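You operate a simulated robot arm through the tools that you are given. There is no shell and no other tool.

The job below is to be done with a simulated robot arm. You get a single attempt, and the scene is never put back.

## Task
Open the right door of the tall cupboard, fetch the white-taped bundle and set it on the top shelf of the tall cupboard and shut the door again. Then take the cream tin and put it on top of the yellow box. Then open the bobbin drawer, take the cream wax block on the board of the grey stand and put it away in the inside of the bobbin drawer, then shut the drawer. Then take the green bottle and leave it in the grey tub. Then close the right cupboard door of the bench. Keep to this order. Set down upright: cream tin.

Only the result counts: the job must be done as asked and must still hold three seconds after the hand-in. Knocking over, shifting, dropping, spilling or breaking anything else fails it.

## Robot
A 7-joint arm with a two-finger parallel gripper on a trunk, on a base that drives. Base frame: it is fixed to the floor where the robot stands at the start and does not move with it; the origin is under the middle of the robot, x ahead of it, y to its left, z up. Readings come in m, degrees, newtons and seconds.
With the tool pointing down near the work surface it reaches from about 0.3 to 0.72 m from the robot's upright axis, wherever it stands. Its first joint turns from -166.0 to 166.0 degrees. Places, roughly: bobbin drawer [6.6, 3.1, 0.7]; cream tin (8x8x9 cm) [2.3, -0.3, 0.6]; cream wax block (4x5x3 cm) [1.3, -0.4, 0.6]; green bottle (7x7x19 cm) [1.5, 1.7, 0.9]; grey tub (24x16x9 cm) [1, 1.9, 0.8]; inside of the bobbin drawer [6.6, 3.2, 0.6]; right cupboard door of the bench [0.8, 2.3, 0.4]; right door of the tall cupboard [0.4, 3.3, 0.9]; top shelf of the tall cupboard [0.2, 3.6, 1.3]; white-taped bundle (31x6x6 cm) [2, 1.9, 0.8]; yellow box (15x12x8 cm) [2.2, -0.1, 0.6]. Payload 3.43 kg.
The tool frame sits at the grasp point between the pads (the TCP): z along the fingers, y along the line on which they close. The tips reach 0.03 m beyond it. Largest opening 0.094 m; finger width 0.028, thickness 0.01; the body of the gripper, 0.05 by 0.096 m, starts 0.055 m behind the TCP.
Orientation is told as [roll, pitch, yaw] about the base's x, y, z axes, in that order, counted from this pose: with the fingers straight down and closing along the base's y, the tool's x points along the base's -x, its y along +y and its z along -z.

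## Interface
- The arm moves only by the tool send_rows. Its argument "steps" is a list of rows, each a list of 3 entries, a list of its own where there are three numbers: the shift along the tool's x, y, z in units of 50 mm (1.0 is 50 mm), then the turn, a rotation vector about the tool's x, y, z in units of 6 degrees (1.0 is 6 degrees), then the gripper command, from -1 (fully open) to 1 (shut), values between in proportion. In form: [[[x, y, z], [ax, ay, az], claw], ...]. A call has 1 to 20 rows; each row shifts and turns the commanded pose from where the row before left it, along the tool's axes as they then stand. A call with a number of a shift or a turn outside -1 to 1 is refused whole. Rows are played at 5 a second. More than 0.05 m and 8.6 degrees between two rows, or a gripper value outside its range, and nothing of the call is played. Where a pose cannot be reached the arm comes as near as it can. A force on the tool above 40 N (or 10 N above the force at the start of the call, whichever is more), or a blocked arm, ends the call early, and 0.2 s more pass. The fingers move at their own pace (about 0.108 m/s each) and stop on an object; they squeeze with about 24 N. The grip force told is the motor's: it shows also when the fingers shut on nothing. Time passes only in rows, and 0.2 s behind the last, so rows that do not move let the fingers close. The reply holds the time, the measured pose of the TCP, the force on the tool along the base axes, the opening and the grip force, in the units named above and with some noise, with the torque about the TCP (base axes, N m) and any sound that the robot's microphone picked up.
- Cameras (640 x 400 px; columns grow to the right, rows downward): "scene" is now at [0.4152, 0.0855, 1.2576]; the picture's right is [0.00, -0.99, 0.17], its down [-0.36, 0.16, 0.92] and it looks along [-0.93, -0.06, -0.36] (base axes); focal length 214 px, centre (320, 200). "wrist" rides on the gripper at [0.076, 0.014, -0.102] in the tool frame; the picture's right is [-0.18, 0.98, 0.00], its down [-0.75, -0.14, -0.64] and it looks along [-0.63, -0.12, 0.77] (tool axes); focal length 243 px, centre (320, 200). There is no depth. A picture from a camera that has moved, and an enlarged one, comes with that camera's place and axes in the base frame and with its lens.
- snapshot(camera): a new picture of that camera. The clock stands still meanwhile.
- lift_body(by): slides the trunk up (or, below 0, down) by that many m; the arm and the scene camera ride with it, the base frame stays. It gives what a move gives, with no picture.
- steer(legs): drives the robot by 1 to 6 legs, each [ahead, left, turn to the left] in m, m and degrees, along the robot's own axes; the way and the turn of a leg run together, so that a leg with both is an arc; at most 1.5 m and 180 degrees a leg. The arm and the cameras ride along, it lands a little off, and it stops where it bumps. It gives what a move gives.
- pan_tilt(pan, tilt): turns the head with the scene camera to pan (to the left, within 80 degrees either way) and tilt (down, from -29 to 69), counted from straight ahead of the robot. It gives what a move gives.
- zoom(camera, box): a new picture of the part [left, top, right, bottom] of that camera's present view, enlarged. The clock stands still meanwhile.
- finish_job(): hands the job in; it is judged then, once.

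Places have to be worked out from the pictures, the camera data and where the tool is seen. Open the gripper and draw the arm clear of the work before you hand the job in, unless the task says otherwise.

The tools are called after "Request:" as a command line: name --argument value ..., lists and objects as JSON in quotes. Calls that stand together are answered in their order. send_rows: Moves the arm, as the interface text tells. Its arguments: {"type":"object","properties":{"steps":{"type":"array","items":{"type":"array"}}},"required":["steps"]} The other tools are called the same way: lift_body (by) slides the trunk up or down; steer (legs) drives the base; pan_tilt (pan, tilt) turns the head that bears the scene camera; snapshot (camera) takes a picture; zoom (camera, box) takes an enlarged picture of a part of a camera's view; finish_job () hands the job in.

At the start:

```text
time: 0.0
ee_pos: [0.4054, 0.0927, 1.1826]
ee_rot: [0.1, 0.0, -0.1]
force: [0.3, -0.5, 0.0]
moment: [0.0, -0.01, -0.01]
opening: 0.094
grip_force: 0.1
trunk travel left (down, up): [-0.275, 0.315]
robot x, y, heading: [0.0032, -0.0002, -0.2]
head pan, tilt: [-9.7, 68.8]
```

scene: 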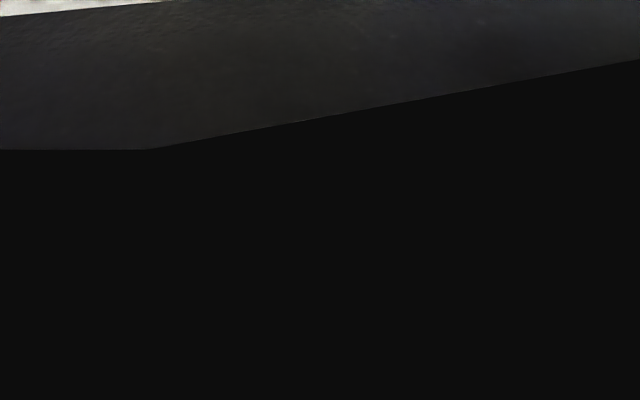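
wrist: 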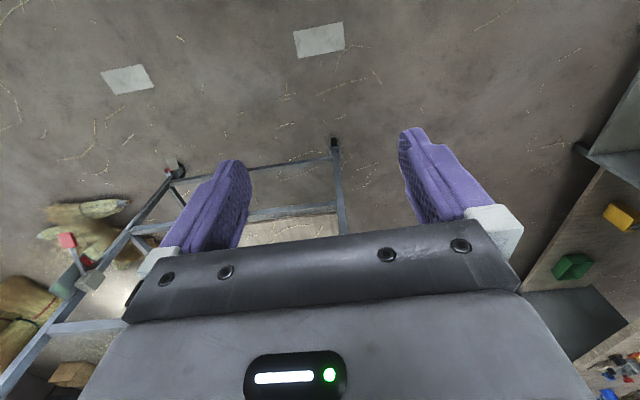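

The scene camera currently looks down at the robot's own body, so I turn the head to look ahead first.

Request:
pan_tilt --pan 0 --tilt 20

Request:
snapshot --camera "scene"

```text
time: 1.2
ee_pos: [0.4056, 0.0921, 1.1828]
ee_rot: [-0.1, 0.0, 0.0]
force: [0.6, -0.7, 0.3]
moment: [0.0, -0.01, 0.01]
opening: 0.0939
grip_force: 0.0
trunk travel left (down, up): [-0.275, 0.315]
robot x, y, heading: [0.0008, 0.0012, 0.2]
head pan, tilt: [0.0, 20.0]
```

```text
taken
camera scene: at [0.4827, 0.0949, 1.2196], right [0.0, -1.0, 0.0], down [-0.94, 0.0, 0.34], along [-0.34, 0.0, -0.94], focal length 214 px, centre (320, 200)
```

scene: 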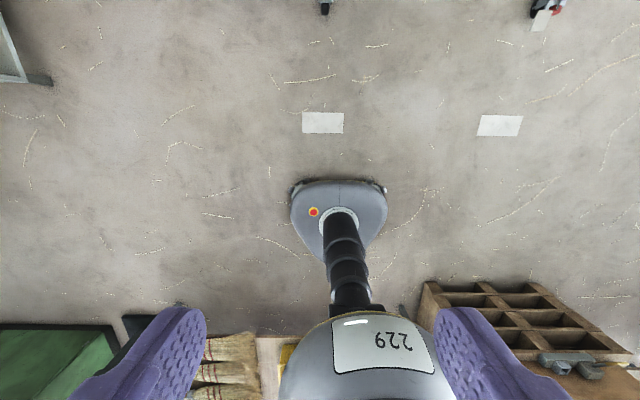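

The picture data say the "scene" camera sits just ahead of the gripper, looking down and back; I check whether it rides on the arm by a small arm move, and look the other way.

Request:
pan_tilt --pan 0 --tilt -29

Request:
snapshot --camera "scene"

Request:
send_rows --steps '[[[0, 0, 0], [0, -1, 0], -1], [[0, 0, 0], [0, -1, 0], -1], [[0, 0, 0], [0, -1, 0], -1]]'

Request:
snapshot --camera "scene"

Request:
snapshot --camera "wrist"

```text
time: 2.3
ee_pos: [0.4051, 0.0937, 1.1821]
ee_rot: [0.0, 0.0, 0.0]
force: [0.0, 0.7, -0.8]
moment: [0.01, 0.0, -0.01]
opening: 0.0942
grip_force: 0.0
trunk travel left (down, up): [-0.275, 0.315]
robot x, y, heading: [-0.0013, 0.0048, -0.3]
head pan, tilt: [0.0, -28.6]
```

```text
taken
camera scene: at [0.5551, 0.0949, 1.2456], right [0.0, -1.0, 0.0], down [-0.88, 0.0, -0.48], along [0.48, 0.0, -0.88], focal length 214 px, centre (320, 200)
```

scene: 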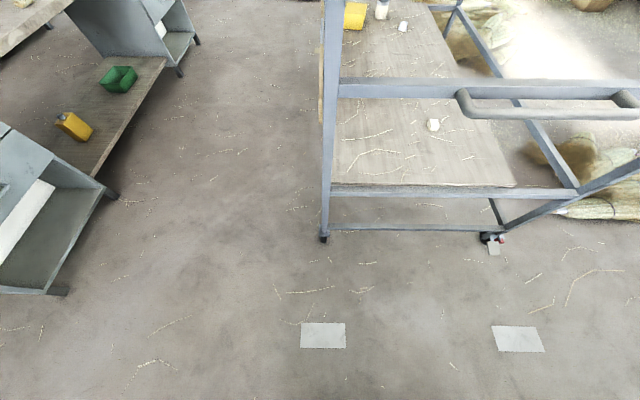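

```text
time: 3.1
ee_pos: [0.4054, 0.0923, 1.1829]
ee_rot: [-0.1, -18.1, -0.1]
force: [0.0, -0.6, -0.8]
moment: [0.0, -0.03, 0.01]
opening: 0.0937
grip_force: 0.1
trunk travel left (down, up): [-0.275, 0.315]
robot x, y, heading: [0.0004, -0.0005, -0.1]
head pan, tilt: [0.0, -28.6]
```

```text
taken
camera scene: at [0.5275, 0.0946, 1.289], right [0.0, -1.0, 0.0], down [-0.69, 0.0, -0.73], along [0.73, 0.0, -0.69], focal length 214 px, centre (320, 200)
```

scene: 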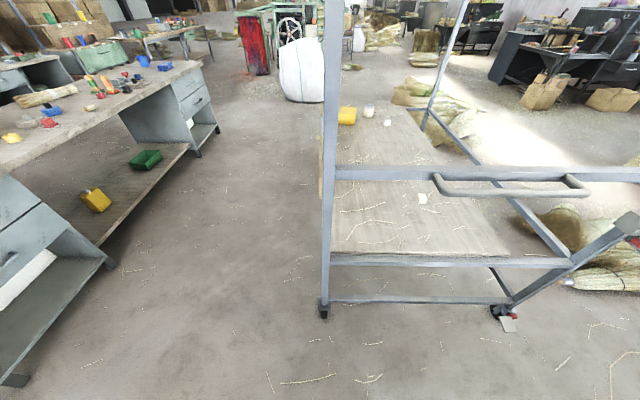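

```text
taken
camera wrist: at [0.3006, 0.1066, 1.2554], right [0.17, 0.98, 0.06], down [0.52, -0.14, 0.84], along [0.84, -0.12, -0.53], focal length 243 px, centre (320, 200)
```

wrist: 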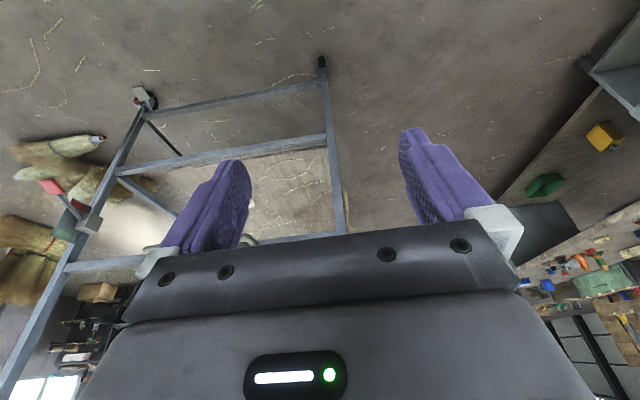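

The scene camera rides on the hand. I pitch the hand up further so the head looks ahead, then survey the room.

Request:
send_rows --steps '[[[0, 0, 0], [0, -1, 0], -1], [[0, 0, 0], [0, -1, 0], -1], [[0, 0, 0], [0, -1, 0], -1], [[0, 0, 0], [0, -1, 0], -1], [[0, 0, 0], [0, -1, 0], -1], [[0, 0, 0], [0, -1, 0], -1], [[0, 0, 0], [0, -1, 0], -1]]'

Request:
pan_tilt --pan 0 --tilt 0

Request:
snapshot --camera "scene"

Request:
pan_tilt --pan 70 --tilt 0

Request:
snapshot --camera "scene"

```text
time: 4.7
ee_pos: [0.4416, 0.1012, 1.1877]
ee_rot: [-2.9, -52.8, 1.1]
force: [-0.1, -0.5, -0.5]
moment: [0.0, 0.01, 0.0]
opening: 0.0937
grip_force: 0.0
out of reach, approached as far as the arm can: row 3, 4, 5, 6, 7
trunk travel left (down, up): [-0.275, 0.315]
robot x, y, heading: [-0.0009, 0.0047, 0.1]
head pan, tilt: [0.0, -28.6]
```

```text
time: 5.7
ee_pos: [0.4402, 0.1011, 1.1893]
ee_rot: [-3.0, -52.5, 1.2]
force: [-1.1, 0.1, -0.2]
moment: [-0.02, 0.05, 0.02]
opening: 0.0941
grip_force: 0.1
trunk travel left (down, up): [-0.275, 0.315]
robot x, y, heading: [0.0019, -0.001, -0.1]
head pan, tilt: [0.0, 0.0]
```

```text
taken
camera scene: at [0.475, 0.1052, 1.3007], right [-0.02, -1.0, 0.03], down [-0.61, -0.01, -0.8], along [0.79, -0.04, -0.61], focal length 214 px, centre (320, 200)
```

scene: 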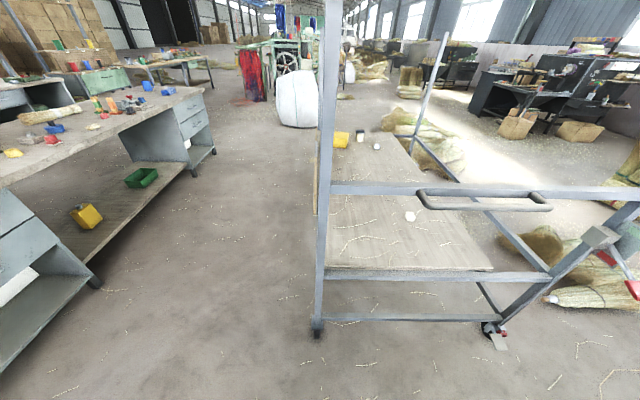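

```text
time: 7.1
ee_pos: [0.441, 0.1003, 1.1882]
ee_rot: [-3.0, -52.6, 1.3]
force: [0.1, 0.4, -0.1]
moment: [0.0, -0.01, 0.03]
opening: 0.0941
grip_force: 0.1
trunk travel left (down, up): [-0.275, 0.315]
robot x, y, heading: [-0.0009, 0.0024, -0.2]
head pan, tilt: [70.0, 0.0]
```

```text
taken
camera scene: at [0.4297, 0.1918, 1.3339], right [0.74, -0.38, -0.56], down [-0.61, -0.01, -0.79], along [0.29, 0.93, -0.24], focal length 214 px, centre (320, 200)
```

scene: 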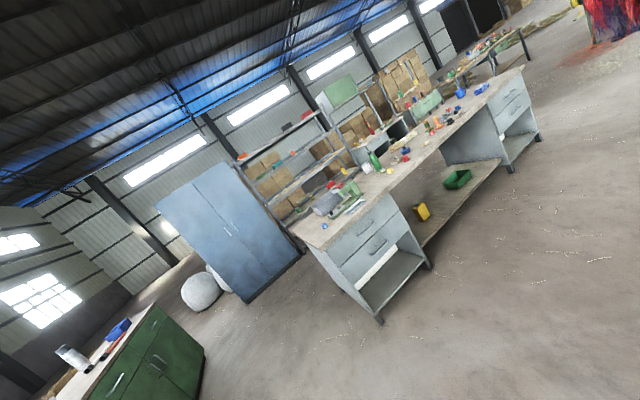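

I zoom into the left part of the room (bench and tall cupboard) for the layout.

Request:
zoom --camera "scene" --box '[140, 80, 340, 320]'

Request:
zoom --camera "scene" --box '[280, 60, 560, 330]'

```text
1.67 times, centred on (240, 200) of scene
camera zoom: at [0.4297, 0.1918, 1.3339], right [0.74, -0.38, -0.56], down [-0.61, -0.01, -0.79], along [0.29, 0.93, -0.24], focal length 358 px, centre (453, 200)
```

zoom: 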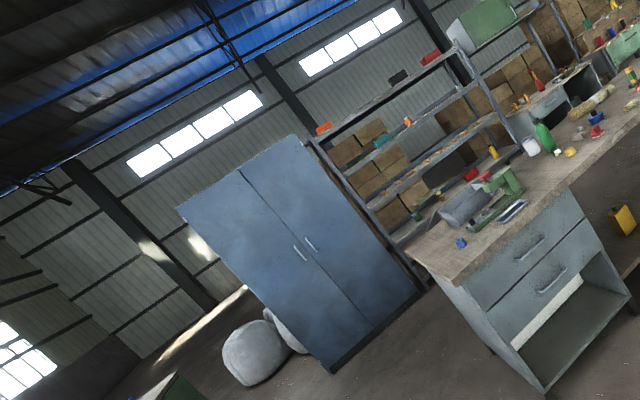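

```text
1.48 times, centred on (420, 195) of scene
camera zoom: at [0.4297, 0.1918, 1.3339], right [0.74, -0.38, -0.56], down [-0.61, -0.01, -0.79], along [0.29, 0.93, -0.24], focal length 318 px, centre (172, 207)
```

zoom: 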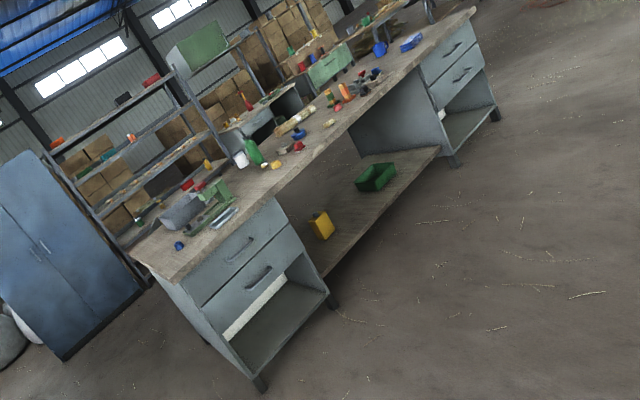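

Layout: the bench runs along x with its back (cupboard doors) toward the tall cupboard. I turn the robot left to face them and level the hand for better views.

Request:
steer --legs '[[0, 0, 90]]'

Request:
send_rows --steps '[[[0.6, 0, 0.9], [0, 0, 0], -1], [[0.6, 0, 0.9], [0, 0, 0], -1], [[0.6, 0, 0.9], [0, 0, 0], -1], [[0.6, 0, 0.9], [0, 0, 0], -1], [[0, 0, 0], [0, -1, 0], -1], [[0, 0, 0], [0, -1, 0], -1], [[0, 0, 0], [0, -1, 0], -1], [[0, 0, 0], [0, -1, 0], -1], [[0, 0, 0], [0, -1, 0], -1]]'

Request:
pan_tilt --pan 0 --tilt 10

Request:
snapshot --camera "scene"

```text
time: 11.2
ee_pos: [-0.0896, 0.4414, 1.1882]
ee_rot: [-3.0, -52.5, 89.9]
force: [0.1, -0.2, -0.5]
moment: [-0.02, 0.04, 0.01]
opening: 0.0941
grip_force: 0.1
trunk travel left (down, up): [-0.275, 0.315]
robot x, y, heading: [0.0016, 0.0034, 88.8]
head pan, tilt: [70.0, 0.0]
```

```text
refused: row 1 steps farther than a row can; nothing moved
```

```text
time: 12.7
ee_pos: [-0.0911, 0.443, 1.1878]
ee_rot: [-3.0, -52.7, 89.9]
force: [0.0, 0.3, 0.4]
moment: [-0.04, -0.03, -0.02]
opening: 0.094
grip_force: 0.1
trunk travel left (down, up): [-0.275, 0.315]
robot x, y, heading: [-0.0023, 0.0015, 88.7]
head pan, tilt: [0.0, 10.0]
```

```text
taken
camera scene: at [-0.0929, 0.4719, 1.2861], right [1.0, -0.04, 0.03], down [-0.01, -0.74, -0.68], along [0.05, 0.68, -0.73], focal length 214 px, centre (320, 200)
```

scene: 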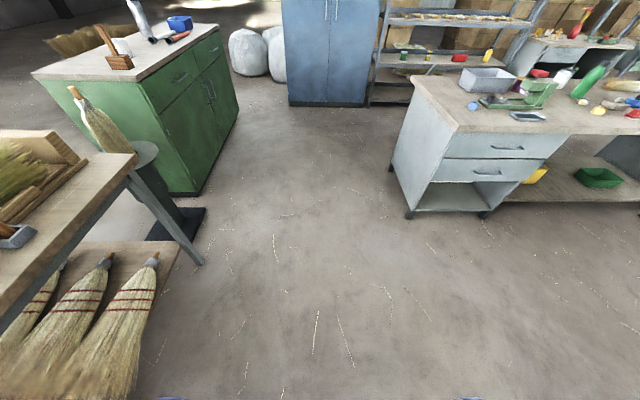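

Clear view of the aisle, bench and tub. I level the hand with smaller rows.

Request:
send_rows --steps '[[[0.5, 0, 0.8], [0, 0, 0], -1], [[0.5, 0, 0.8], [0, 0, 0], -1], [[0.5, 0, 0.8], [0, 0, 0], -1], [[0.5, 0, 0.8], [0, 0, 0], -1], [[0, 0, 0], [0, -1, 0], -1], [[0, 0, 0], [0, -1, 0], -1], [[0, 0, 0], [0, -1, 0], -1], [[0, 0, 0], [0, -1, 0], -1], [[0, 0, 0], [0, -1, 0], -1]]'

Request:
snapshot --camera "scene"

```text
time: 14.7
ee_pos: [-0.0867, 0.509, 1.0133]
ee_rot: [-15.6, -82.4, 102.6]
force: [0.5, -0.1, -0.5]
moment: [-0.04, -0.01, -0.01]
opening: 0.0941
grip_force: 0.0
out of reach, approached as far as the arm can: row 9
trunk travel left (down, up): [-0.275, 0.315]
robot x, y, heading: [-0.0012, 0.0008, 89.0]
head pan, tilt: [0.0, 10.0]
```

```text
taken
camera scene: at [-0.0925, 0.4856, 1.1117], right [1.0, -0.05, 0.04], down [0.02, -0.3, -0.95], along [0.06, 0.95, -0.3], focal length 214 px, centre (320, 200)
```

scene: 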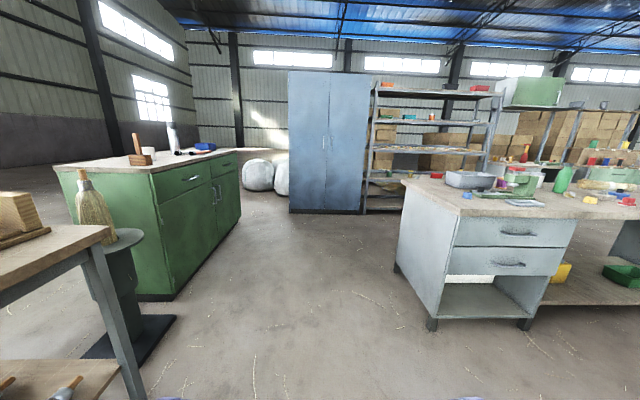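

The way to the tall cupboard is open (bench left edge x≈0.68, green cabinet right face x≈−1.0). I drive ahead toward the cupboard.

Request:
steer --legs '[[1.5, 0, 0]]'

Request:
snapshot --camera "scene"

Request:
pan_tilt --pan -60 --tilt 20

Request:
snapshot --camera "scene"

```text
time: 22.2
ee_pos: [-0.047, 2.0257, 1.0133]
ee_rot: [-15.5, -82.3, 102.1]
force: [-0.6, 0.5, 0.0]
moment: [0.04, -0.04, 0.02]
opening: 0.0938
grip_force: 0.1
trunk travel left (down, up): [-0.275, 0.315]
robot x, y, heading: [0.042, 1.5174, 88.2]
head pan, tilt: [0.0, 10.0]
```

```text
taken
camera scene: at [-0.0516, 2.0029, 1.1117], right [1.0, -0.06, 0.04], down [0.02, -0.3, -0.95], along [0.06, 0.95, -0.3], focal length 214 px, centre (320, 200)
```

scene: 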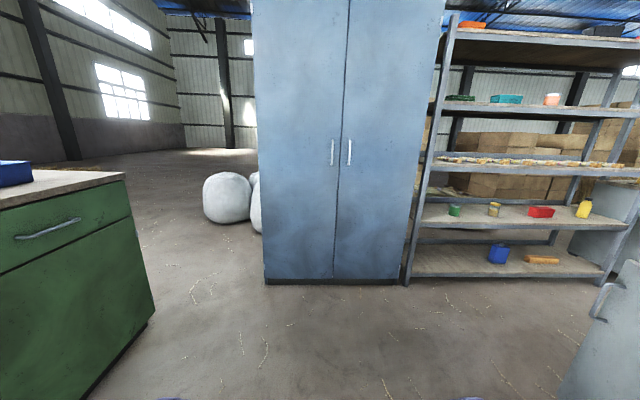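

```text
time: 23.5
ee_pos: [-0.0466, 2.0257, 1.0143]
ee_rot: [-15.3, -82.3, 102.1]
force: [-0.7, 0.2, 0.7]
moment: [-0.02, 0.01, 0.02]
opening: 0.094
grip_force: 0.1
trunk travel left (down, up): [-0.275, 0.315]
robot x, y, heading: [0.037, 1.517, 88.4]
head pan, tilt: [-60.0, 20.0]
```

```text
taken
camera scene: at [0.0265, 1.9504, 1.1044], right [0.45, -0.88, 0.13], down [-0.28, -0.28, -0.92], along [0.85, 0.38, -0.37], focal length 214 px, centre (320, 200)
```

scene: 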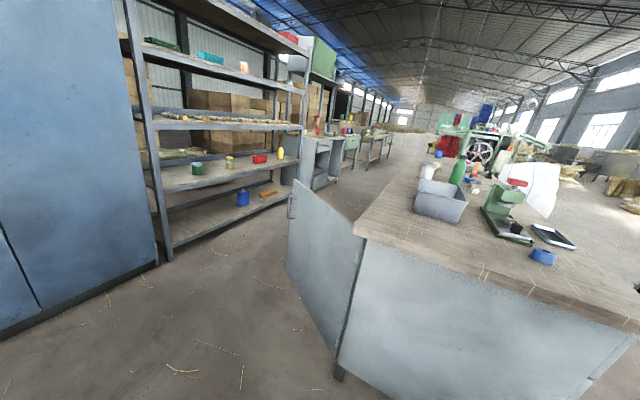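

Cupboard right door: split at x≈0.17, hinge side x≈0.71, front y≈3.40, right handle near (0.205, 3.36, 1.0). I drive closer.

Request:
steer --legs '[[0.95, -0.1, 1.5]]'

Request:
pan_tilt --pan 0 --tilt 10

Request:
snapshot --camera "scene"

Request:
snapshot --camera "wrist"

```text
time: 28.4
ee_pos: [0.064, 2.96, 1.0139]
ee_rot: [-15.5, -82.3, 102.9]
force: [0.2, -0.2, -0.6]
moment: [0.0, -0.02, -0.01]
opening: 0.0943
grip_force: 0.0
trunk travel left (down, up): [-0.275, 0.315]
robot x, y, heading: [0.1548, 2.451, 89.2]
head pan, tilt: [-60.0, 20.0]
```

```text
time: 29.7
ee_pos: [0.0642, 2.9595, 1.0132]
ee_rot: [-15.3, -82.3, 103.0]
force: [0.8, -0.5, -0.1]
moment: [0.01, -0.03, -0.02]
opening: 0.0941
grip_force: 0.0
trunk travel left (down, up): [-0.275, 0.315]
robot x, y, heading: [0.1511, 2.449, 89.2]
head pan, tilt: [0.0, 10.0]
```

```text
taken
camera scene: at [0.0593, 2.9371, 1.1117], right [1.0, -0.04, 0.04], down [0.02, -0.3, -0.95], along [0.05, 0.95, -0.3], focal length 214 px, centre (320, 200)
```

scene: 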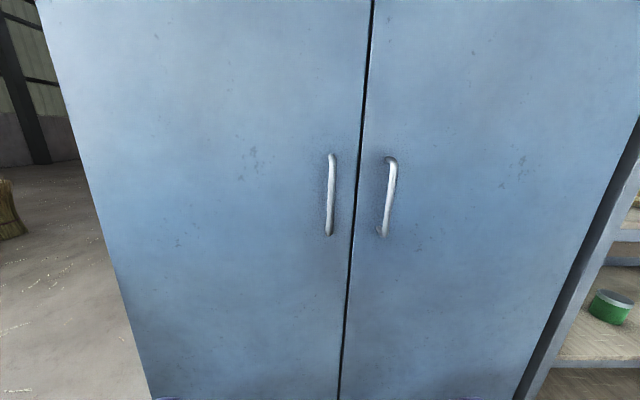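

```text
taken
camera wrist: at [0.0476, 2.8485, 0.95], right [-0.99, 0.06, 0.15], down [0.09, -0.54, 0.83], along [0.13, 0.84, 0.53], focal length 243 px, centre (320, 200)
```

wrist: 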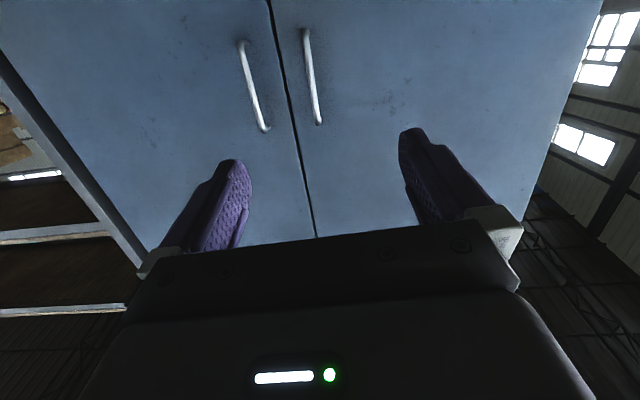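

Triangulating both views puts the right handle bar at about (0.21, 3.335, 0.91–1.07). I drive 0.2 m closer and then line the gripper up sideways in front of the bar.

Request:
steer --legs '[[0.2, 0, 0]]'

Request:
send_rows --steps '[[[0, -0.9, 0], [0, 0, 0], -1], [[0, -0.9, 0], [0, 0, 0], -1], [[0, -0.9, 0], [0, 0, 0], -1]]'

Request:
snapshot --camera "wrist"

Request:
snapshot --camera "scene"

```text
time: 31.3
ee_pos: [0.0659, 3.1609, 1.0134]
ee_rot: [-15.4, -82.3, 103.0]
force: [-0.7, 0.1, 0.1]
moment: [0.0, 0.0, 0.01]
opening: 0.094
grip_force: 0.0
trunk travel left (down, up): [-0.275, 0.315]
robot x, y, heading: [0.1579, 2.6532, 89.3]
head pan, tilt: [0.0, 10.0]
```

```text
time: 32.1
ee_pos: [0.0862, 3.1513, 1.0418]
ee_rot: [-19.5, -81.9, 105.9]
force: [0.2, -0.1, 0.3]
moment: [0.02, -0.02, 0.01]
opening: 0.094
grip_force: 0.1
out of reach, approached as far as the arm can: row 1, 2, 3
trunk travel left (down, up): [-0.275, 0.315]
robot x, y, heading: [0.1554, 2.6523, 89.1]
head pan, tilt: [0.0, 10.0]
```

```text
taken
camera wrist: at [0.0688, 3.039, 0.9784], right [-0.99, 0.08, 0.14], down [0.07, -0.54, 0.84], along [0.14, 0.84, 0.53], focal length 243 px, centre (320, 200)
```

wrist: 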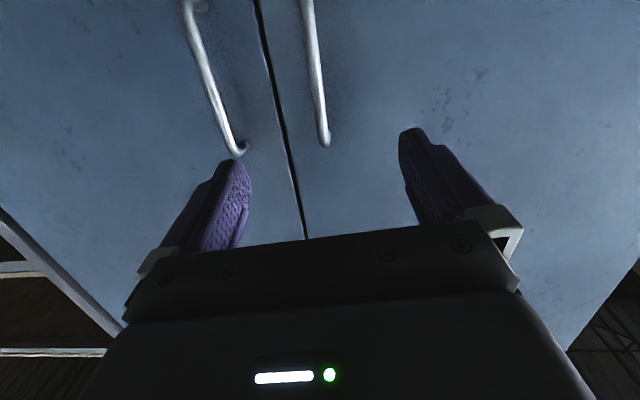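

```text
taken
camera scene: at [0.0804, 3.1281, 1.1399], right [1.0, -0.06, 0.05], down [0.03, -0.3, -0.95], along [0.07, 0.95, -0.3], focal length 214 px, centre (320, 200)
```

scene: 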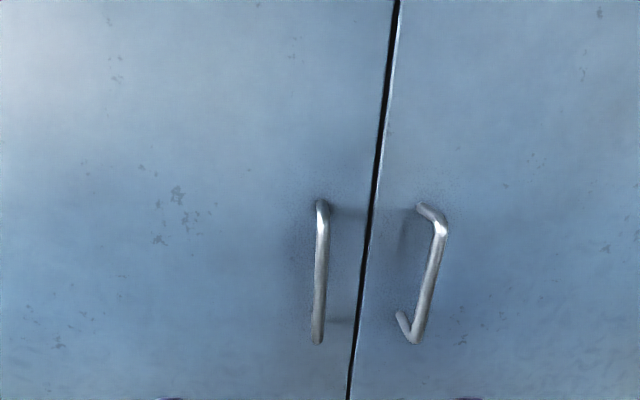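

Sideways motion is limited with the arm so folded; I back the base off a bit and extend the arm forward and right in free space.

Request:
steer --legs '[[-0.15, 0, 0]]'

Request:
send_rows --steps '[[[0, 0, 0.9], [0, 0, 0], -1], [[0, 0, 0.9], [0, 0, 0], -1], [[0, 0, 0.5], [0, 0, 0], -1]]'

```text
time: 33.5
ee_pos: [0.0856, 2.9965, 1.0427]
ee_rot: [-19.7, -82.0, 106.0]
force: [-0.4, 0.3, 0.7]
moment: [0.0, 0.01, -0.01]
opening: 0.0941
grip_force: 0.0
trunk travel left (down, up): [-0.275, 0.315]
robot x, y, heading: [0.1579, 2.5018, 89.3]
head pan, tilt: [0.0, 10.0]
```

```text
time: 34.3
ee_pos: [0.0821, 3.1126, 1.0254]
ee_rot: [-20.8, -81.8, 106.5]
force: [-0.8, 0.6, -0.2]
moment: [0.0, 0.0, 0.06]
opening: 0.094
grip_force: 0.1
out of reach, approached as far as the arm can: row 2
trunk travel left (down, up): [-0.275, 0.315]
robot x, y, heading: [0.1596, 2.4999, 89.2]
head pan, tilt: [0.0, 10.0]
```

Extension worked; now sideways to the right.

Request:
send_rows --steps '[[[0, -0.8, 0], [0, 0, 0], -1], [[0, -0.8, 0], [0, 0, 0], -1], [[0, -0.8, 0], [0, 0, 0], -1]]'

Request:
snapshot --camera "wrist"

```text
time: 35.1
ee_pos: [0.1009, 3.1038, 1.048]
ee_rot: [-23.8, -81.5, 108.1]
force: [-1.1, -0.6, 0.4]
moment: [-0.01, -0.02, 0.04]
opening: 0.0941
grip_force: 0.0
out of reach, approached as far as the arm can: row 1, 2, 3
trunk travel left (down, up): [-0.275, 0.315]
robot x, y, heading: [0.1561, 2.5035, 89.2]
head pan, tilt: [0.0, 10.0]
```

```text
taken
camera wrist: at [0.0796, 2.9933, 0.9844], right [-0.99, 0.12, 0.12], down [0.04, -0.54, 0.84], along [0.17, 0.83, 0.53], focal length 243 px, centre (320, 200)
```

wrist: 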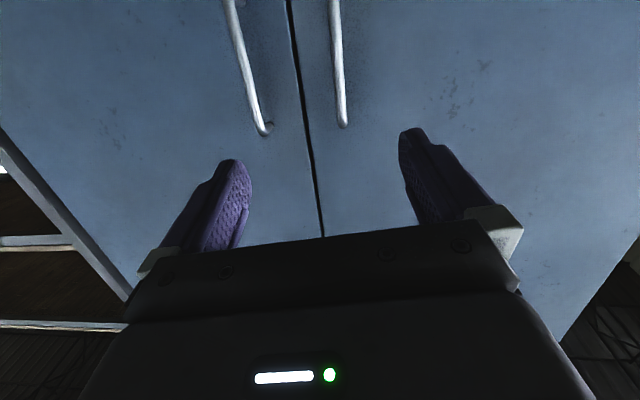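

The wrist seems near its limit because the shoulder is high relative to the handle; I lower the trunk and raise the arm in exchange.

Request:
lift_body --by -0.2

Request:
send_rows --steps '[[[-0.9, 0, 0], [0, 0, 0], -1], [[-0.9, 0, 0], [0, 0, 0], -1], [[-0.9, 0, 0], [0, 0, 0], -1], [[0, -0.8, 0], [0, 0, 0], -1], [[0, -0.8, 0], [0, 0, 0], -1], [[0, -0.6, 0], [0, 0, 0], -1]]'

Request:
snapshot --camera "wrist"

```text
time: 37.2
ee_pos: [0.0985, 3.1043, 0.8468]
ee_rot: [-23.7, -81.5, 108.2]
force: [0.3, -0.1, -0.1]
moment: [-0.01, 0.01, 0.01]
opening: 0.0941
grip_force: 0.1
trunk travel left (down, up): [-0.075, 0.515]
robot x, y, heading: [0.1607, 2.5, 89.3]
head pan, tilt: [0.0, 10.0]
```

```text
time: 38.6
ee_pos: [0.1327, 3.1117, 0.9943]
ee_rot: [-24.7, -81.5, 107.6]
force: [-0.2, -0.1, 0.8]
moment: [0.02, 0.03, 0.01]
opening: 0.0941
grip_force: 0.0
out of reach, approached as far as the arm can: row 4, 5, 6
trunk travel left (down, up): [-0.075, 0.515]
robot x, y, heading: [0.1583, 2.4993, 89.2]
head pan, tilt: [0.0, 10.0]
```

```text
taken
camera wrist: at [0.1085, 3.0014, 0.9314], right [-0.98, 0.14, 0.12], down [0.03, -0.54, 0.84], along [0.18, 0.83, 0.53], focal length 243 px, centre (320, 200)
```

wrist: 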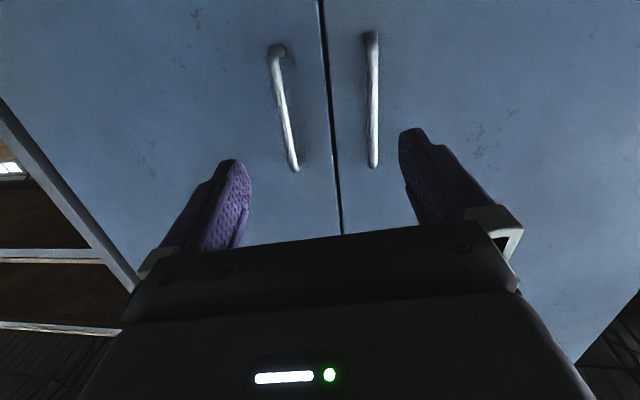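

The elbow swings sideways because the level tool is beyond the wrist limit when this close. A vertical bar can be gripped equally with the tool pitched down ~35°, so I pitch down and then align.

Request:
send_rows --steps '[[[0, 0, 0], [0, 1, 0], -1], [[0, 0, 0], [0, 1, 0], -1], [[0, 0, 0], [0, 1, 0], -1], [[0, 0, 0], [0, 1, 0], -1], [[0, 0, 0], [0, 1, 0], -1], [[0, -0.8, 0], [0, 0, 0], -1], [[0, -0.8, 0], [0, 0, 0], -1]]'

Request:
snapshot --camera "wrist"

Request:
snapshot --camera "scene"

```text
time: 40.2
ee_pos: [0.2116, 3.1055, 0.9981]
ee_rot: [-5.5, -52.1, 89.0]
force: [0.1, 0.1, -0.6]
moment: [0.0, -0.02, 0.01]
opening: 0.094
grip_force: 0.0
trunk travel left (down, up): [-0.075, 0.515]
robot x, y, heading: [0.1581, 2.5, 89.1]
head pan, tilt: [0.0, 10.0]
```

```text
taken
camera wrist: at [0.1852, 2.9791, 0.9992], right [-0.97, 0.2, 0.09], down [0.08, -0.05, 1.0], along [0.21, 0.98, 0.04], focal length 243 px, centre (320, 200)
```

wrist: 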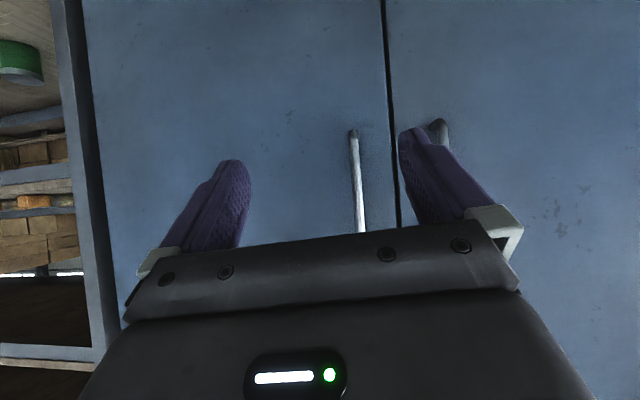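

```text
taken
camera scene: at [0.2078, 3.1358, 1.0954], right [0.99, -0.09, 0.06], down [-0.03, -0.74, -0.67], along [0.11, 0.67, -0.74], focal length 214 px, centre (320, 200)
```

scene: 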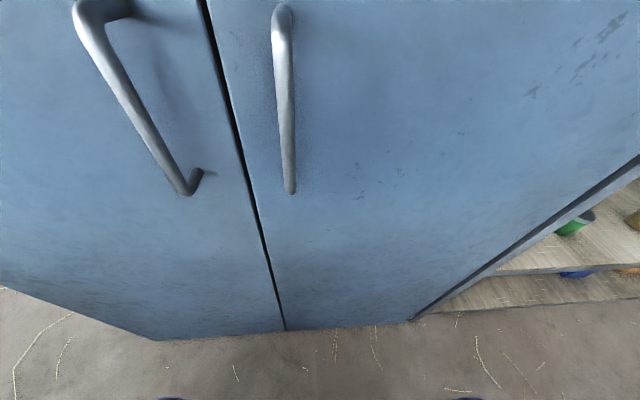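

Alignment reached; handle bar at x≈0.203. I fold the head camera back (tilt 60) for clearance, then drive 0.12 m closer.

Request:
pan_tilt --pan 0 --tilt 60

Request:
steer --legs '[[0.12, 0, 0]]'

Request:
snapshot --camera "wrist"

```text
time: 41.4
ee_pos: [0.211, 3.1045, 0.9987]
ee_rot: [-5.5, -52.1, 88.9]
force: [-1.5, 0.1, -0.6]
moment: [-0.02, -0.02, 0.02]
opening: 0.094
grip_force: 0.0
trunk travel left (down, up): [-0.075, 0.515]
robot x, y, heading: [0.1562, 2.4995, 89.0]
head pan, tilt: [0.0, 60.0]
```

```text
time: 42.7
ee_pos: [0.212, 3.2258, 0.997]
ee_rot: [-5.5, -52.0, 89.1]
force: [-0.3, 0.4, 0.0]
moment: [-0.02, 0.0, 0.02]
opening: 0.0937
grip_force: 0.2
trunk travel left (down, up): [-0.075, 0.515]
robot x, y, heading: [0.1591, 2.6195, 89.3]
head pan, tilt: [0.0, 60.0]
```

```text
taken
camera wrist: at [0.1857, 3.0995, 0.9988], right [-0.98, 0.2, 0.09], down [0.08, -0.05, 1.0], along [0.21, 0.98, 0.04], focal length 243 px, centre (320, 200)
```

wrist: 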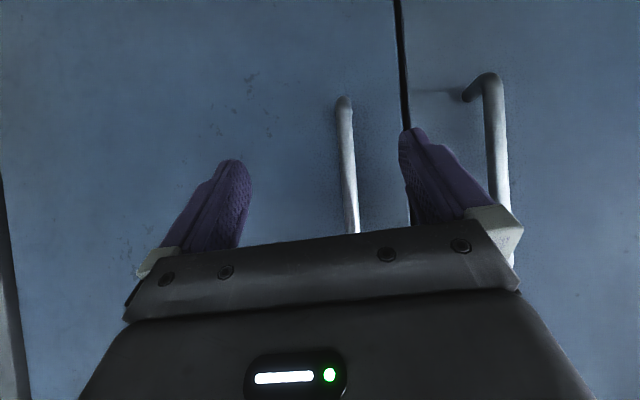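

Bar at (0.205, 3.338). I advance onto the bar and close.

Request:
send_rows --steps '[[[-0.38, 0.11, 0.56], [0, 0, 0], -1], [[-0.38, 0.11, 0.56], [0, 0, 0], -1], [[-0.38, 0.11, 0.56], [0, 0, 0], -1], [[0, 0, 0], [0, 0, 0], 1], [[0, 0, 0], [0, 0, 0], 1], [[0, 0, 0], [0, 0, 0], 1]]'

Request:
snapshot --camera "wrist"

```text
time: 43.4
ee_pos: [0.2041, 3.2947, 0.9933]
ee_rot: [-5.4, -51.9, 89.5]
force: [0.3, -23.0, 9.5]
moment: [0.09, 0.5, 1.08]
opening: 0.0924
grip_force: 0.1
trunk travel left (down, up): [-0.075, 0.515]
robot x, y, heading: [0.158, 2.624, 89.4]
head pan, tilt: [0.0, 60.0]
stopped in row 3: the force on the tool passed its limit at 65 N (the readings are from after the stop); the commanded pose is now the measured one
```

```text
taken
camera wrist: at [0.1792, 3.1674, 0.9947], right [-0.98, 0.19, 0.09], down [0.08, -0.05, 1.0], along [0.2, 0.98, 0.03], focal length 243 px, centre (320, 200)
```

wrist: 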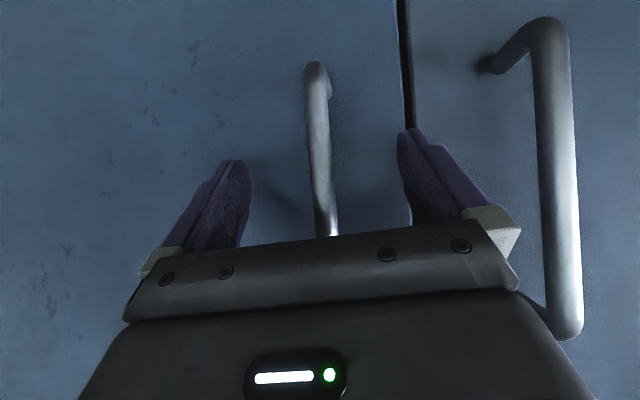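

The left fingertip touched the door face (y≈3.33), so the bar is already between the pads (y≈3.285). I back off slightly and close.

Request:
send_rows --steps '[[[0.15, 0, -0.2], [0, 0, 0], -1], [[0, 0, 0], [0, 0, 0], 1], [[0, 0, 0], [0, 0, 0], 1], [[0, 0, 0], [0, 0, 0], 1], [[0, 0, 0], [0, 0, 0], 1]]'

Request:
snapshot --camera "wrist"

```text
time: 44.5
ee_pos: [0.2006, 3.2857, 0.9917]
ee_rot: [-5.5, -51.7, 89.6]
force: [-5.1, 0.6, -1.4]
moment: [-0.03, 0.04, 0.05]
opening: 0.016
grip_force: 44.8
trunk travel left (down, up): [-0.075, 0.515]
robot x, y, heading: [0.1598, 2.6235, 89.4]
head pan, tilt: [0.0, 60.0]
```

```text
taken
camera wrist: at [0.177, 3.1597, 0.9929], right [-0.98, 0.2, 0.09], down [0.08, -0.05, 1.0], along [0.2, 0.98, 0.03], focal length 243 px, centre (320, 200)
```

wrist: 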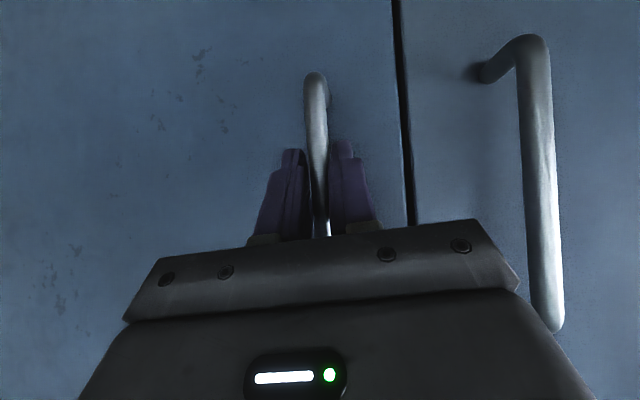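

Grip is firm on the bar (16 mm). I pull along the door's arc (hinge ≈(0.67, 3.335), radius 0.47) for the first 20°.

Request:
send_rows --steps '[[[0.25, -0.11, -0.31], [0, 0, 0], 1], [[0.25, -0.11, -0.31], [0, 0, 0], 1], [[0.25, -0.11, -0.31], [0, 0, 0], 1], [[0.25, -0.11, -0.31], [0, 0, 0], 1], [[0.235, -0.18, -0.29], [0, 0, 0], 1], [[0.235, -0.18, -0.29], [0, 0, 0], 1], [[0.235, -0.18, -0.29], [0, 0, 0], 1], [[0.235, -0.18, -0.29], [0, 0, 0], 1]]'

Request:
snapshot --camera "wrist"

```text
time: 46.3
ee_pos: [0.2407, 3.135, 0.9908]
ee_rot: [-5.1, -51.3, 89.6]
force: [-6.7, -3.7, -0.3]
moment: [-0.84, 0.22, -0.1]
opening: 0.0163
grip_force: 44.5
trunk travel left (down, up): [-0.075, 0.515]
robot x, y, heading: [0.1605, 2.619, 89.2]
head pan, tilt: [0.0, 60.0]
stopped in row 8: the force on the tool passed its limit at 41 N (the readings are from after the stop); the commanded pose is now the measured one
```

```text
taken
camera wrist: at [0.2156, 3.0084, 0.9943], right [-0.98, 0.19, 0.09], down [0.08, -0.04, 1.0], along [0.19, 0.98, 0.02], focal length 243 px, centre (320, 200)
```

wrist: 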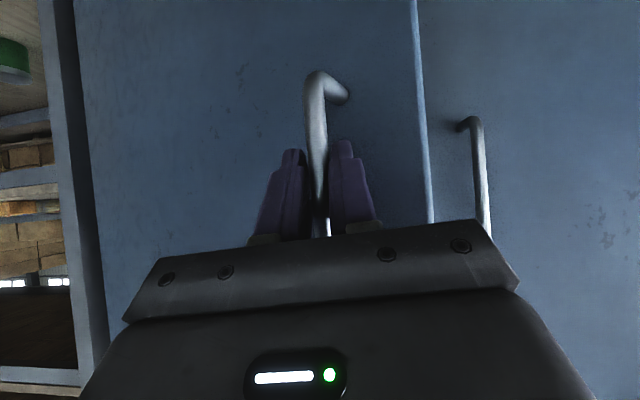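

The door has opened ~18°. I continue along the arc, now turning the tool with the door to reduce stress.

Request:
send_rows --steps '[[[0.27, -0.22, -0.34], [-0.395, -0.03, -0.305], 1], [[0.27, -0.22, -0.34], [-0.395, -0.03, -0.305], 1], [[0.27, -0.22, -0.34], [-0.395, -0.03, -0.305], 1], [[0.27, -0.22, -0.34], [-0.395, -0.03, -0.305], 1], [[0.27, -0.22, -0.34], [-0.395, -0.03, -0.305], 1]]'

Request:
snapshot --camera "wrist"

```text
time: 47.5
ee_pos: [0.3062, 3.0321, 0.9922]
ee_rot: [-4.8, -51.4, 103.8]
force: [19.2, 15.3, -24.2]
moment: [0.05, 0.39, -0.28]
opening: 0.0164
grip_force: 45.0
trunk travel left (down, up): [-0.075, 0.515]
robot x, y, heading: [0.1601, 2.6192, 89.2]
head pan, tilt: [0.0, 60.0]
```

```text
taken
camera wrist: at [0.3143, 2.9031, 0.9948], right [-0.99, -0.06, 0.09], down [0.09, -0.02, 1.0], along [-0.06, 1.0, 0.02], focal length 243 px, centre (320, 200)
```

wrist: 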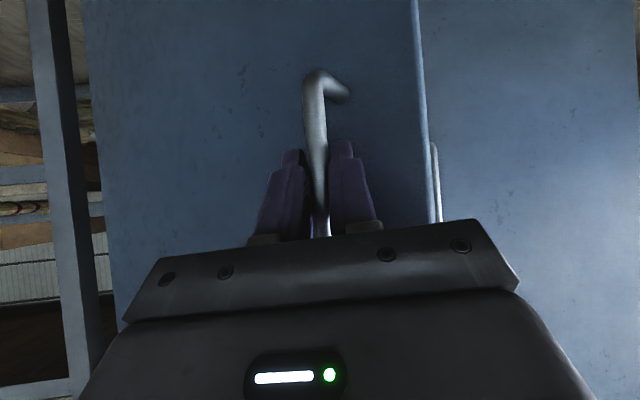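

Fitting the three points gives hinge ≈(0.654, 3.326), radius 0.455, door at ~35°. I continue with corrected steps.

Request:
send_rows --steps '[[[0.29, -0.31, -0.24], [-0.395, -0.03, -0.305], 1], [[0.26, -0.25, -0.31], [-0.395, -0.03, -0.305], 1], [[0.26, -0.25, -0.31], [-0.395, -0.03, -0.305], 1], [[0.26, -0.25, -0.31], [-0.395, -0.03, -0.305], 1], [[0.26, -0.25, -0.31], [-0.395, -0.03, -0.305], 1]]'

Request:
snapshot --camera "wrist"

```text
time: 48.7
ee_pos: [0.3929, 2.954, 0.9907]
ee_rot: [-4.6, -51.7, 119.0]
force: [15.0, 20.2, 25.8]
moment: [-0.06, 0.14, -0.23]
opening: 0.0165
grip_force: 45.1
trunk travel left (down, up): [-0.075, 0.515]
robot x, y, heading: [0.1532, 2.6228, 89.4]
head pan, tilt: [0.0, 60.0]
```

```text
taken
camera wrist: at [0.4341, 2.8319, 0.9933], right [-0.94, -0.32, 0.1], down [0.1, 0.0, 0.99], along [-0.32, 0.95, 0.03], focal length 243 px, centre (320, 200)
```

wrist: 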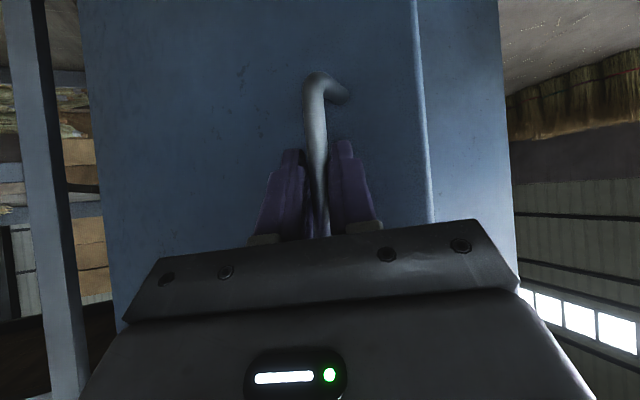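

Door at ~50°. I continue the arc to ~75°.

Request:
send_rows --steps '[[[0.215, -0.3, -0.3], [-0.395, -0.03, -0.305], 1], [[0.26, -0.25, -0.31], [-0.395, -0.03, -0.305], 1], [[0.26, -0.26, -0.305], [-0.395, -0.03, -0.305], 1], [[0.26, -0.26, -0.305], [-0.395, -0.03, -0.305], 1], [[0.26, -0.26, -0.305], [-0.395, -0.03, -0.305], 1], [[0.26, -0.26, -0.305], [-0.395, -0.03, -0.305], 1], [[0.26, -0.26, -0.305], [-0.395, -0.03, -0.305], 1]]'

Request:
snapshot --camera "wrist"

```text
time: 50.3
ee_pos: [0.5475, 2.8848, 0.9917]
ee_rot: [-4.1, -52.0, 139.7]
force: [-7.4, -30.7, -27.5]
moment: [0.39, -0.08, 0.14]
opening: 0.0163
grip_force: 44.6
trunk travel left (down, up): [-0.075, 0.515]
robot x, y, heading: [0.1591, 2.6187, 89.4]
head pan, tilt: [0.0, 60.0]
```

```text
taken
camera wrist: at [0.6302, 2.7877, 0.9933], right [-0.76, -0.64, 0.1], down [0.1, 0.04, 0.99], along [-0.64, 0.77, 0.03], focal length 243 px, centre (320, 200)
```

wrist: 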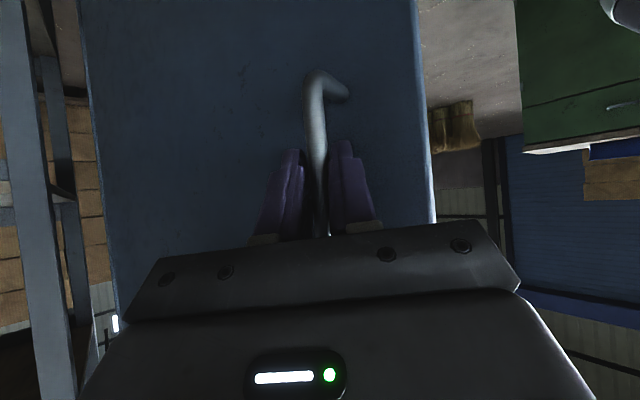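

Door at ~71°. A few more steps to reach about 85°.

Request:
send_rows --steps '[[[0.3, -0.18, -0.33], [-0.395, -0.03, -0.305], 1], [[0.26, -0.245, -0.315], [-0.395, -0.03, -0.305], 1], [[0.26, -0.25, -0.31], [-0.395, -0.03, -0.305], 1], [[0.26, -0.25, -0.31], [-0.395, -0.03, -0.305], 1], [[0.26, -0.25, -0.31], [-0.395, -0.03, -0.305], 1]]'

Request:
snapshot --camera "wrist"

```text
time: 51.5
ee_pos: [0.6639, 2.8769, 0.9926]
ee_rot: [-4.2, -52.2, 154.9]
force: [-0.5, 1.8, -8.0]
moment: [-0.12, -0.14, -0.2]
opening: 0.0161
grip_force: 45.1
trunk travel left (down, up): [-0.075, 0.515]
robot x, y, heading: [0.1595, 2.6191, 89.3]
head pan, tilt: [0.0, 60.0]
```

```text
taken
camera wrist: at [0.7695, 2.8025, 0.9929], right [-0.57, -0.81, 0.1], down [0.09, 0.06, 0.99], along [-0.82, 0.58, 0.04], focal length 243 px, centre (320, 200)
```

wrist: 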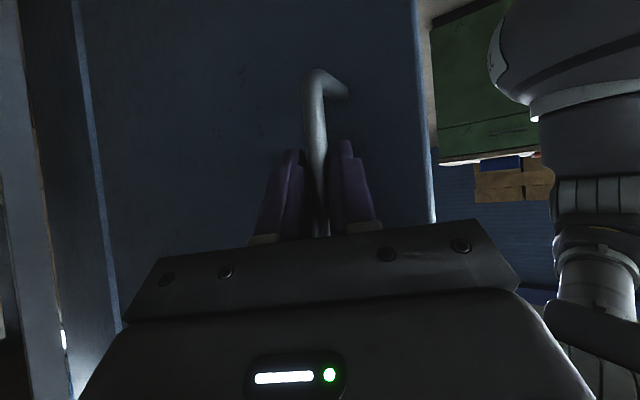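

Door is at ~86°. I release partly (to avoid pushing the door), back out along the tool axis, then clear toward the robot.

Request:
send_rows --steps '[[[0, 0, 0], [0, 0, 0], 0.25], [[0, 0, 0], [0, 0, 0], 0.25], [[0, 0, -0.5], [0, 0, 0], 0.25], [[0, 0, -0.8], [0, 0, 0], 0.25], [[0, 0, -0.8], [0, 0, 0], 0.25]]'

Request:
snapshot --camera "wrist"

```text
time: 52.7
ee_pos: [0.6911, 2.8279, 1.0408]
ee_rot: [-4.3, -52.1, 154.6]
force: [0.3, -1.3, -0.3]
moment: [0.08, 0.02, -0.01]
opening: 0.0351
grip_force: 0.1
out of reach, approached as far as the arm can: row 4, 5
trunk travel left (down, up): [-0.075, 0.515]
robot x, y, heading: [0.1582, 2.623, 89.1]
head pan, tilt: [0.0, 60.0]
```

```text
taken
camera wrist: at [0.796, 2.7529, 1.0432], right [-0.58, -0.81, 0.1], down [0.09, 0.06, 0.99], along [-0.81, 0.58, 0.03], focal length 243 px, centre (320, 200)
```

wrist: 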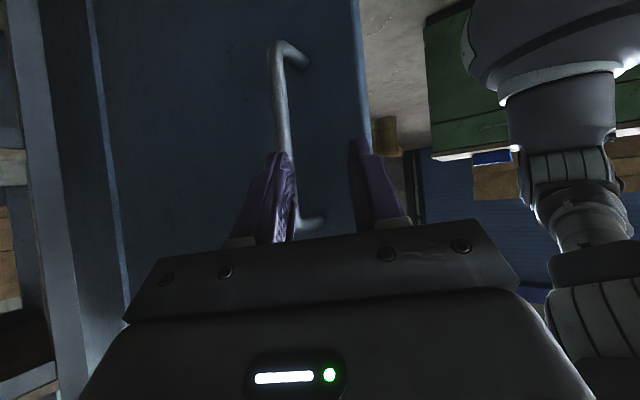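

Gripper is clear of the bar. I back the base off 0.35 m and look at the open cupboard.

Request:
steer --legs '[[-0.35, 0, 0]]'

Request:
send_rows --steps '[[[0, 0, 0], [0.79, 0.05, 0.6], -1], [[0, 0, 0], [0.79, 0.05, 0.6], -1], [[0, 0, 0], [0.79, 0.05, 0.6], -1], [[0, 0, 0], [0.79, 0.05, 0.6], -1], [[0, 0, 0], [0.79, 0.05, 0.6], -1], [[0, 0, 0], [0.79, 0.05, 0.6], -1], [[0, 0, 0], [0.79, 0.05, 0.6], -1], [[0, 0, 0], [0.79, 0.05, 0.6], -1], [[0, 0, 0], [0.79, 0.05, 0.6], -1], [[0, 0, 0], [0.79, 0.05, 0.6], -1]]'

Request:
pan_tilt --pan 0 --tilt -28

Request:
snapshot --camera "scene"

```text
time: 55.0
ee_pos: [0.6863, 2.4755, 1.0419]
ee_rot: [-4.3, -52.2, 154.6]
force: [0.5, 0.1, -0.5]
moment: [0.0, -0.03, -0.01]
opening: 0.035
grip_force: 0.1
trunk travel left (down, up): [-0.075, 0.515]
robot x, y, heading: [0.1507, 2.2621, 89.3]
head pan, tilt: [0.0, 60.0]
```

```text
time: 57.2
ee_pos: [0.6862, 2.4752, 1.0418]
ee_rot: [-5.5, -52.0, 95.8]
force: [0.6, 0.3, 0.0]
moment: [0.03, -0.02, 0.0]
opening: 0.094
grip_force: 0.1
trunk travel left (down, up): [-0.075, 0.515]
robot x, y, heading: [0.1529, 2.2699, 89.4]
head pan, tilt: [0.0, 60.0]
```

```text
time: 58.8
ee_pos: [0.686, 2.476, 1.0421]
ee_rot: [-5.4, -52.2, 95.8]
force: [0.6, 0.0, 0.1]
moment: [-0.02, 0.0, 0.01]
opening: 0.0939
grip_force: 0.1
trunk travel left (down, up): [-0.075, 0.515]
robot x, y, heading: [0.1548, 2.2696, 89.4]
head pan, tilt: [0.0, -28.0]
```

```text
taken
camera scene: at [0.6756, 2.5192, 1.1979], right [1.0, 0.03, 0.06], down [0.06, -0.17, -0.98], along [-0.02, 0.99, -0.17], focal length 214 px, centre (320, 200)
```

scene: 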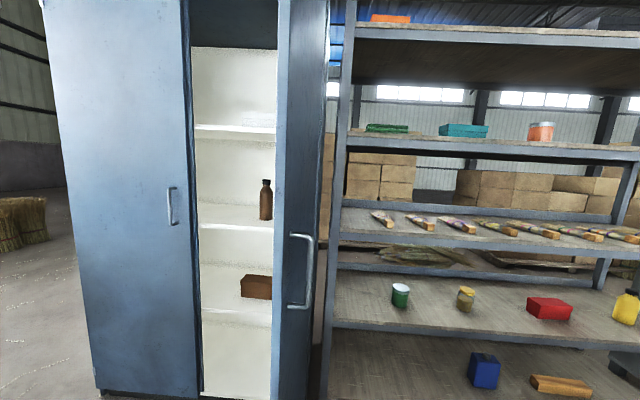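

The door is open; I see three shelves, the top one at z≈1.33. I move the hand in front of the opening and raise the trunk to see what is on the top shelf.

Request:
send_rows --steps '[[[0, 0.98, 0], [0, 0, 0], -1], [[0, 0.98, 0], [0, 0, 0], -1], [[0, 0.98, 0], [0, 0, 0], -1], [[0, 0.98, 0], [0, 0, 0], -1], [[0, 0.98, 0], [0, 0, 0], -1], [[0, 0.98, 0], [0, 0, 0], -1]]'

Request:
lift_body --by 0.4

Request:
snapshot --camera "scene"

Request:
zoom --camera "scene" --box '[220, 180, 420, 305]'

```text
time: 60.2
ee_pos: [0.4137, 2.4678, 1.0315]
ee_rot: [-5.3, -52.1, 95.9]
force: [0.2, -0.8, -0.2]
moment: [0.0, 0.02, 0.01]
opening: 0.0941
grip_force: 0.0
out of reach, approached as far as the arm can: row 6
trunk travel left (down, up): [-0.075, 0.515]
robot x, y, heading: [0.1569, 2.2655, 89.3]
head pan, tilt: [0.0, -28.0]
```

```text
time: 64.0
ee_pos: [0.4152, 2.4687, 1.4323]
ee_rot: [-5.3, -52.1, 95.9]
force: [-0.4, -0.2, -0.3]
moment: [0.0, 0.0, 0.04]
opening: 0.0939
grip_force: 0.1
trunk travel left (down, up): [-0.475, 0.115]
robot x, y, heading: [0.1561, 2.2686, 89.2]
head pan, tilt: [0.0, -28.0]
```

```text
taken
camera scene: at [0.4041, 2.512, 1.5877], right [1.0, 0.03, 0.06], down [0.06, -0.17, -0.98], along [-0.02, 0.99, -0.17], focal length 214 px, centre (320, 200)
```

scene: 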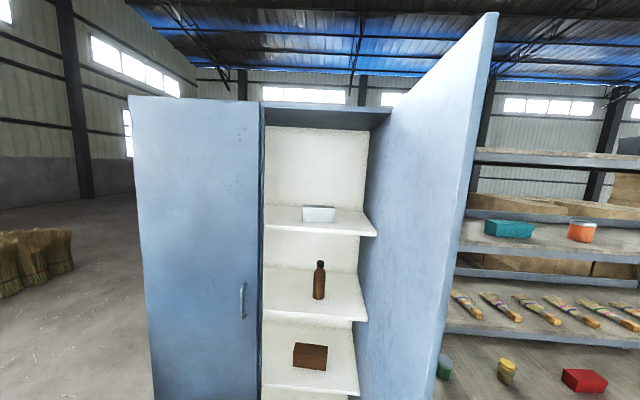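

```text
3.20 times, centred on (320, 242) of scene
camera zoom: at [0.4041, 2.512, 1.5877], right [1.0, 0.03, 0.06], down [0.06, -0.17, -0.98], along [-0.02, 0.99, -0.17], focal length 686 px, centre (320, 64)
```

zoom: 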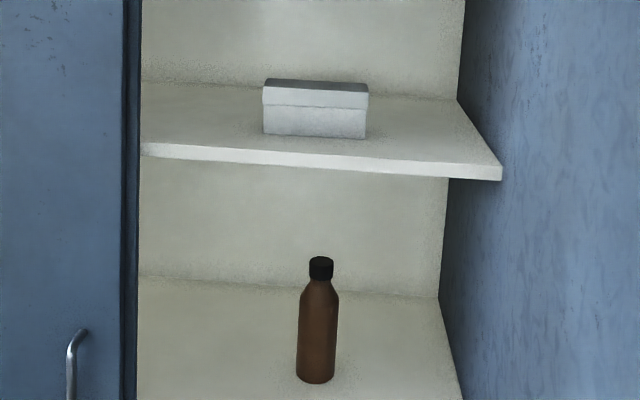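

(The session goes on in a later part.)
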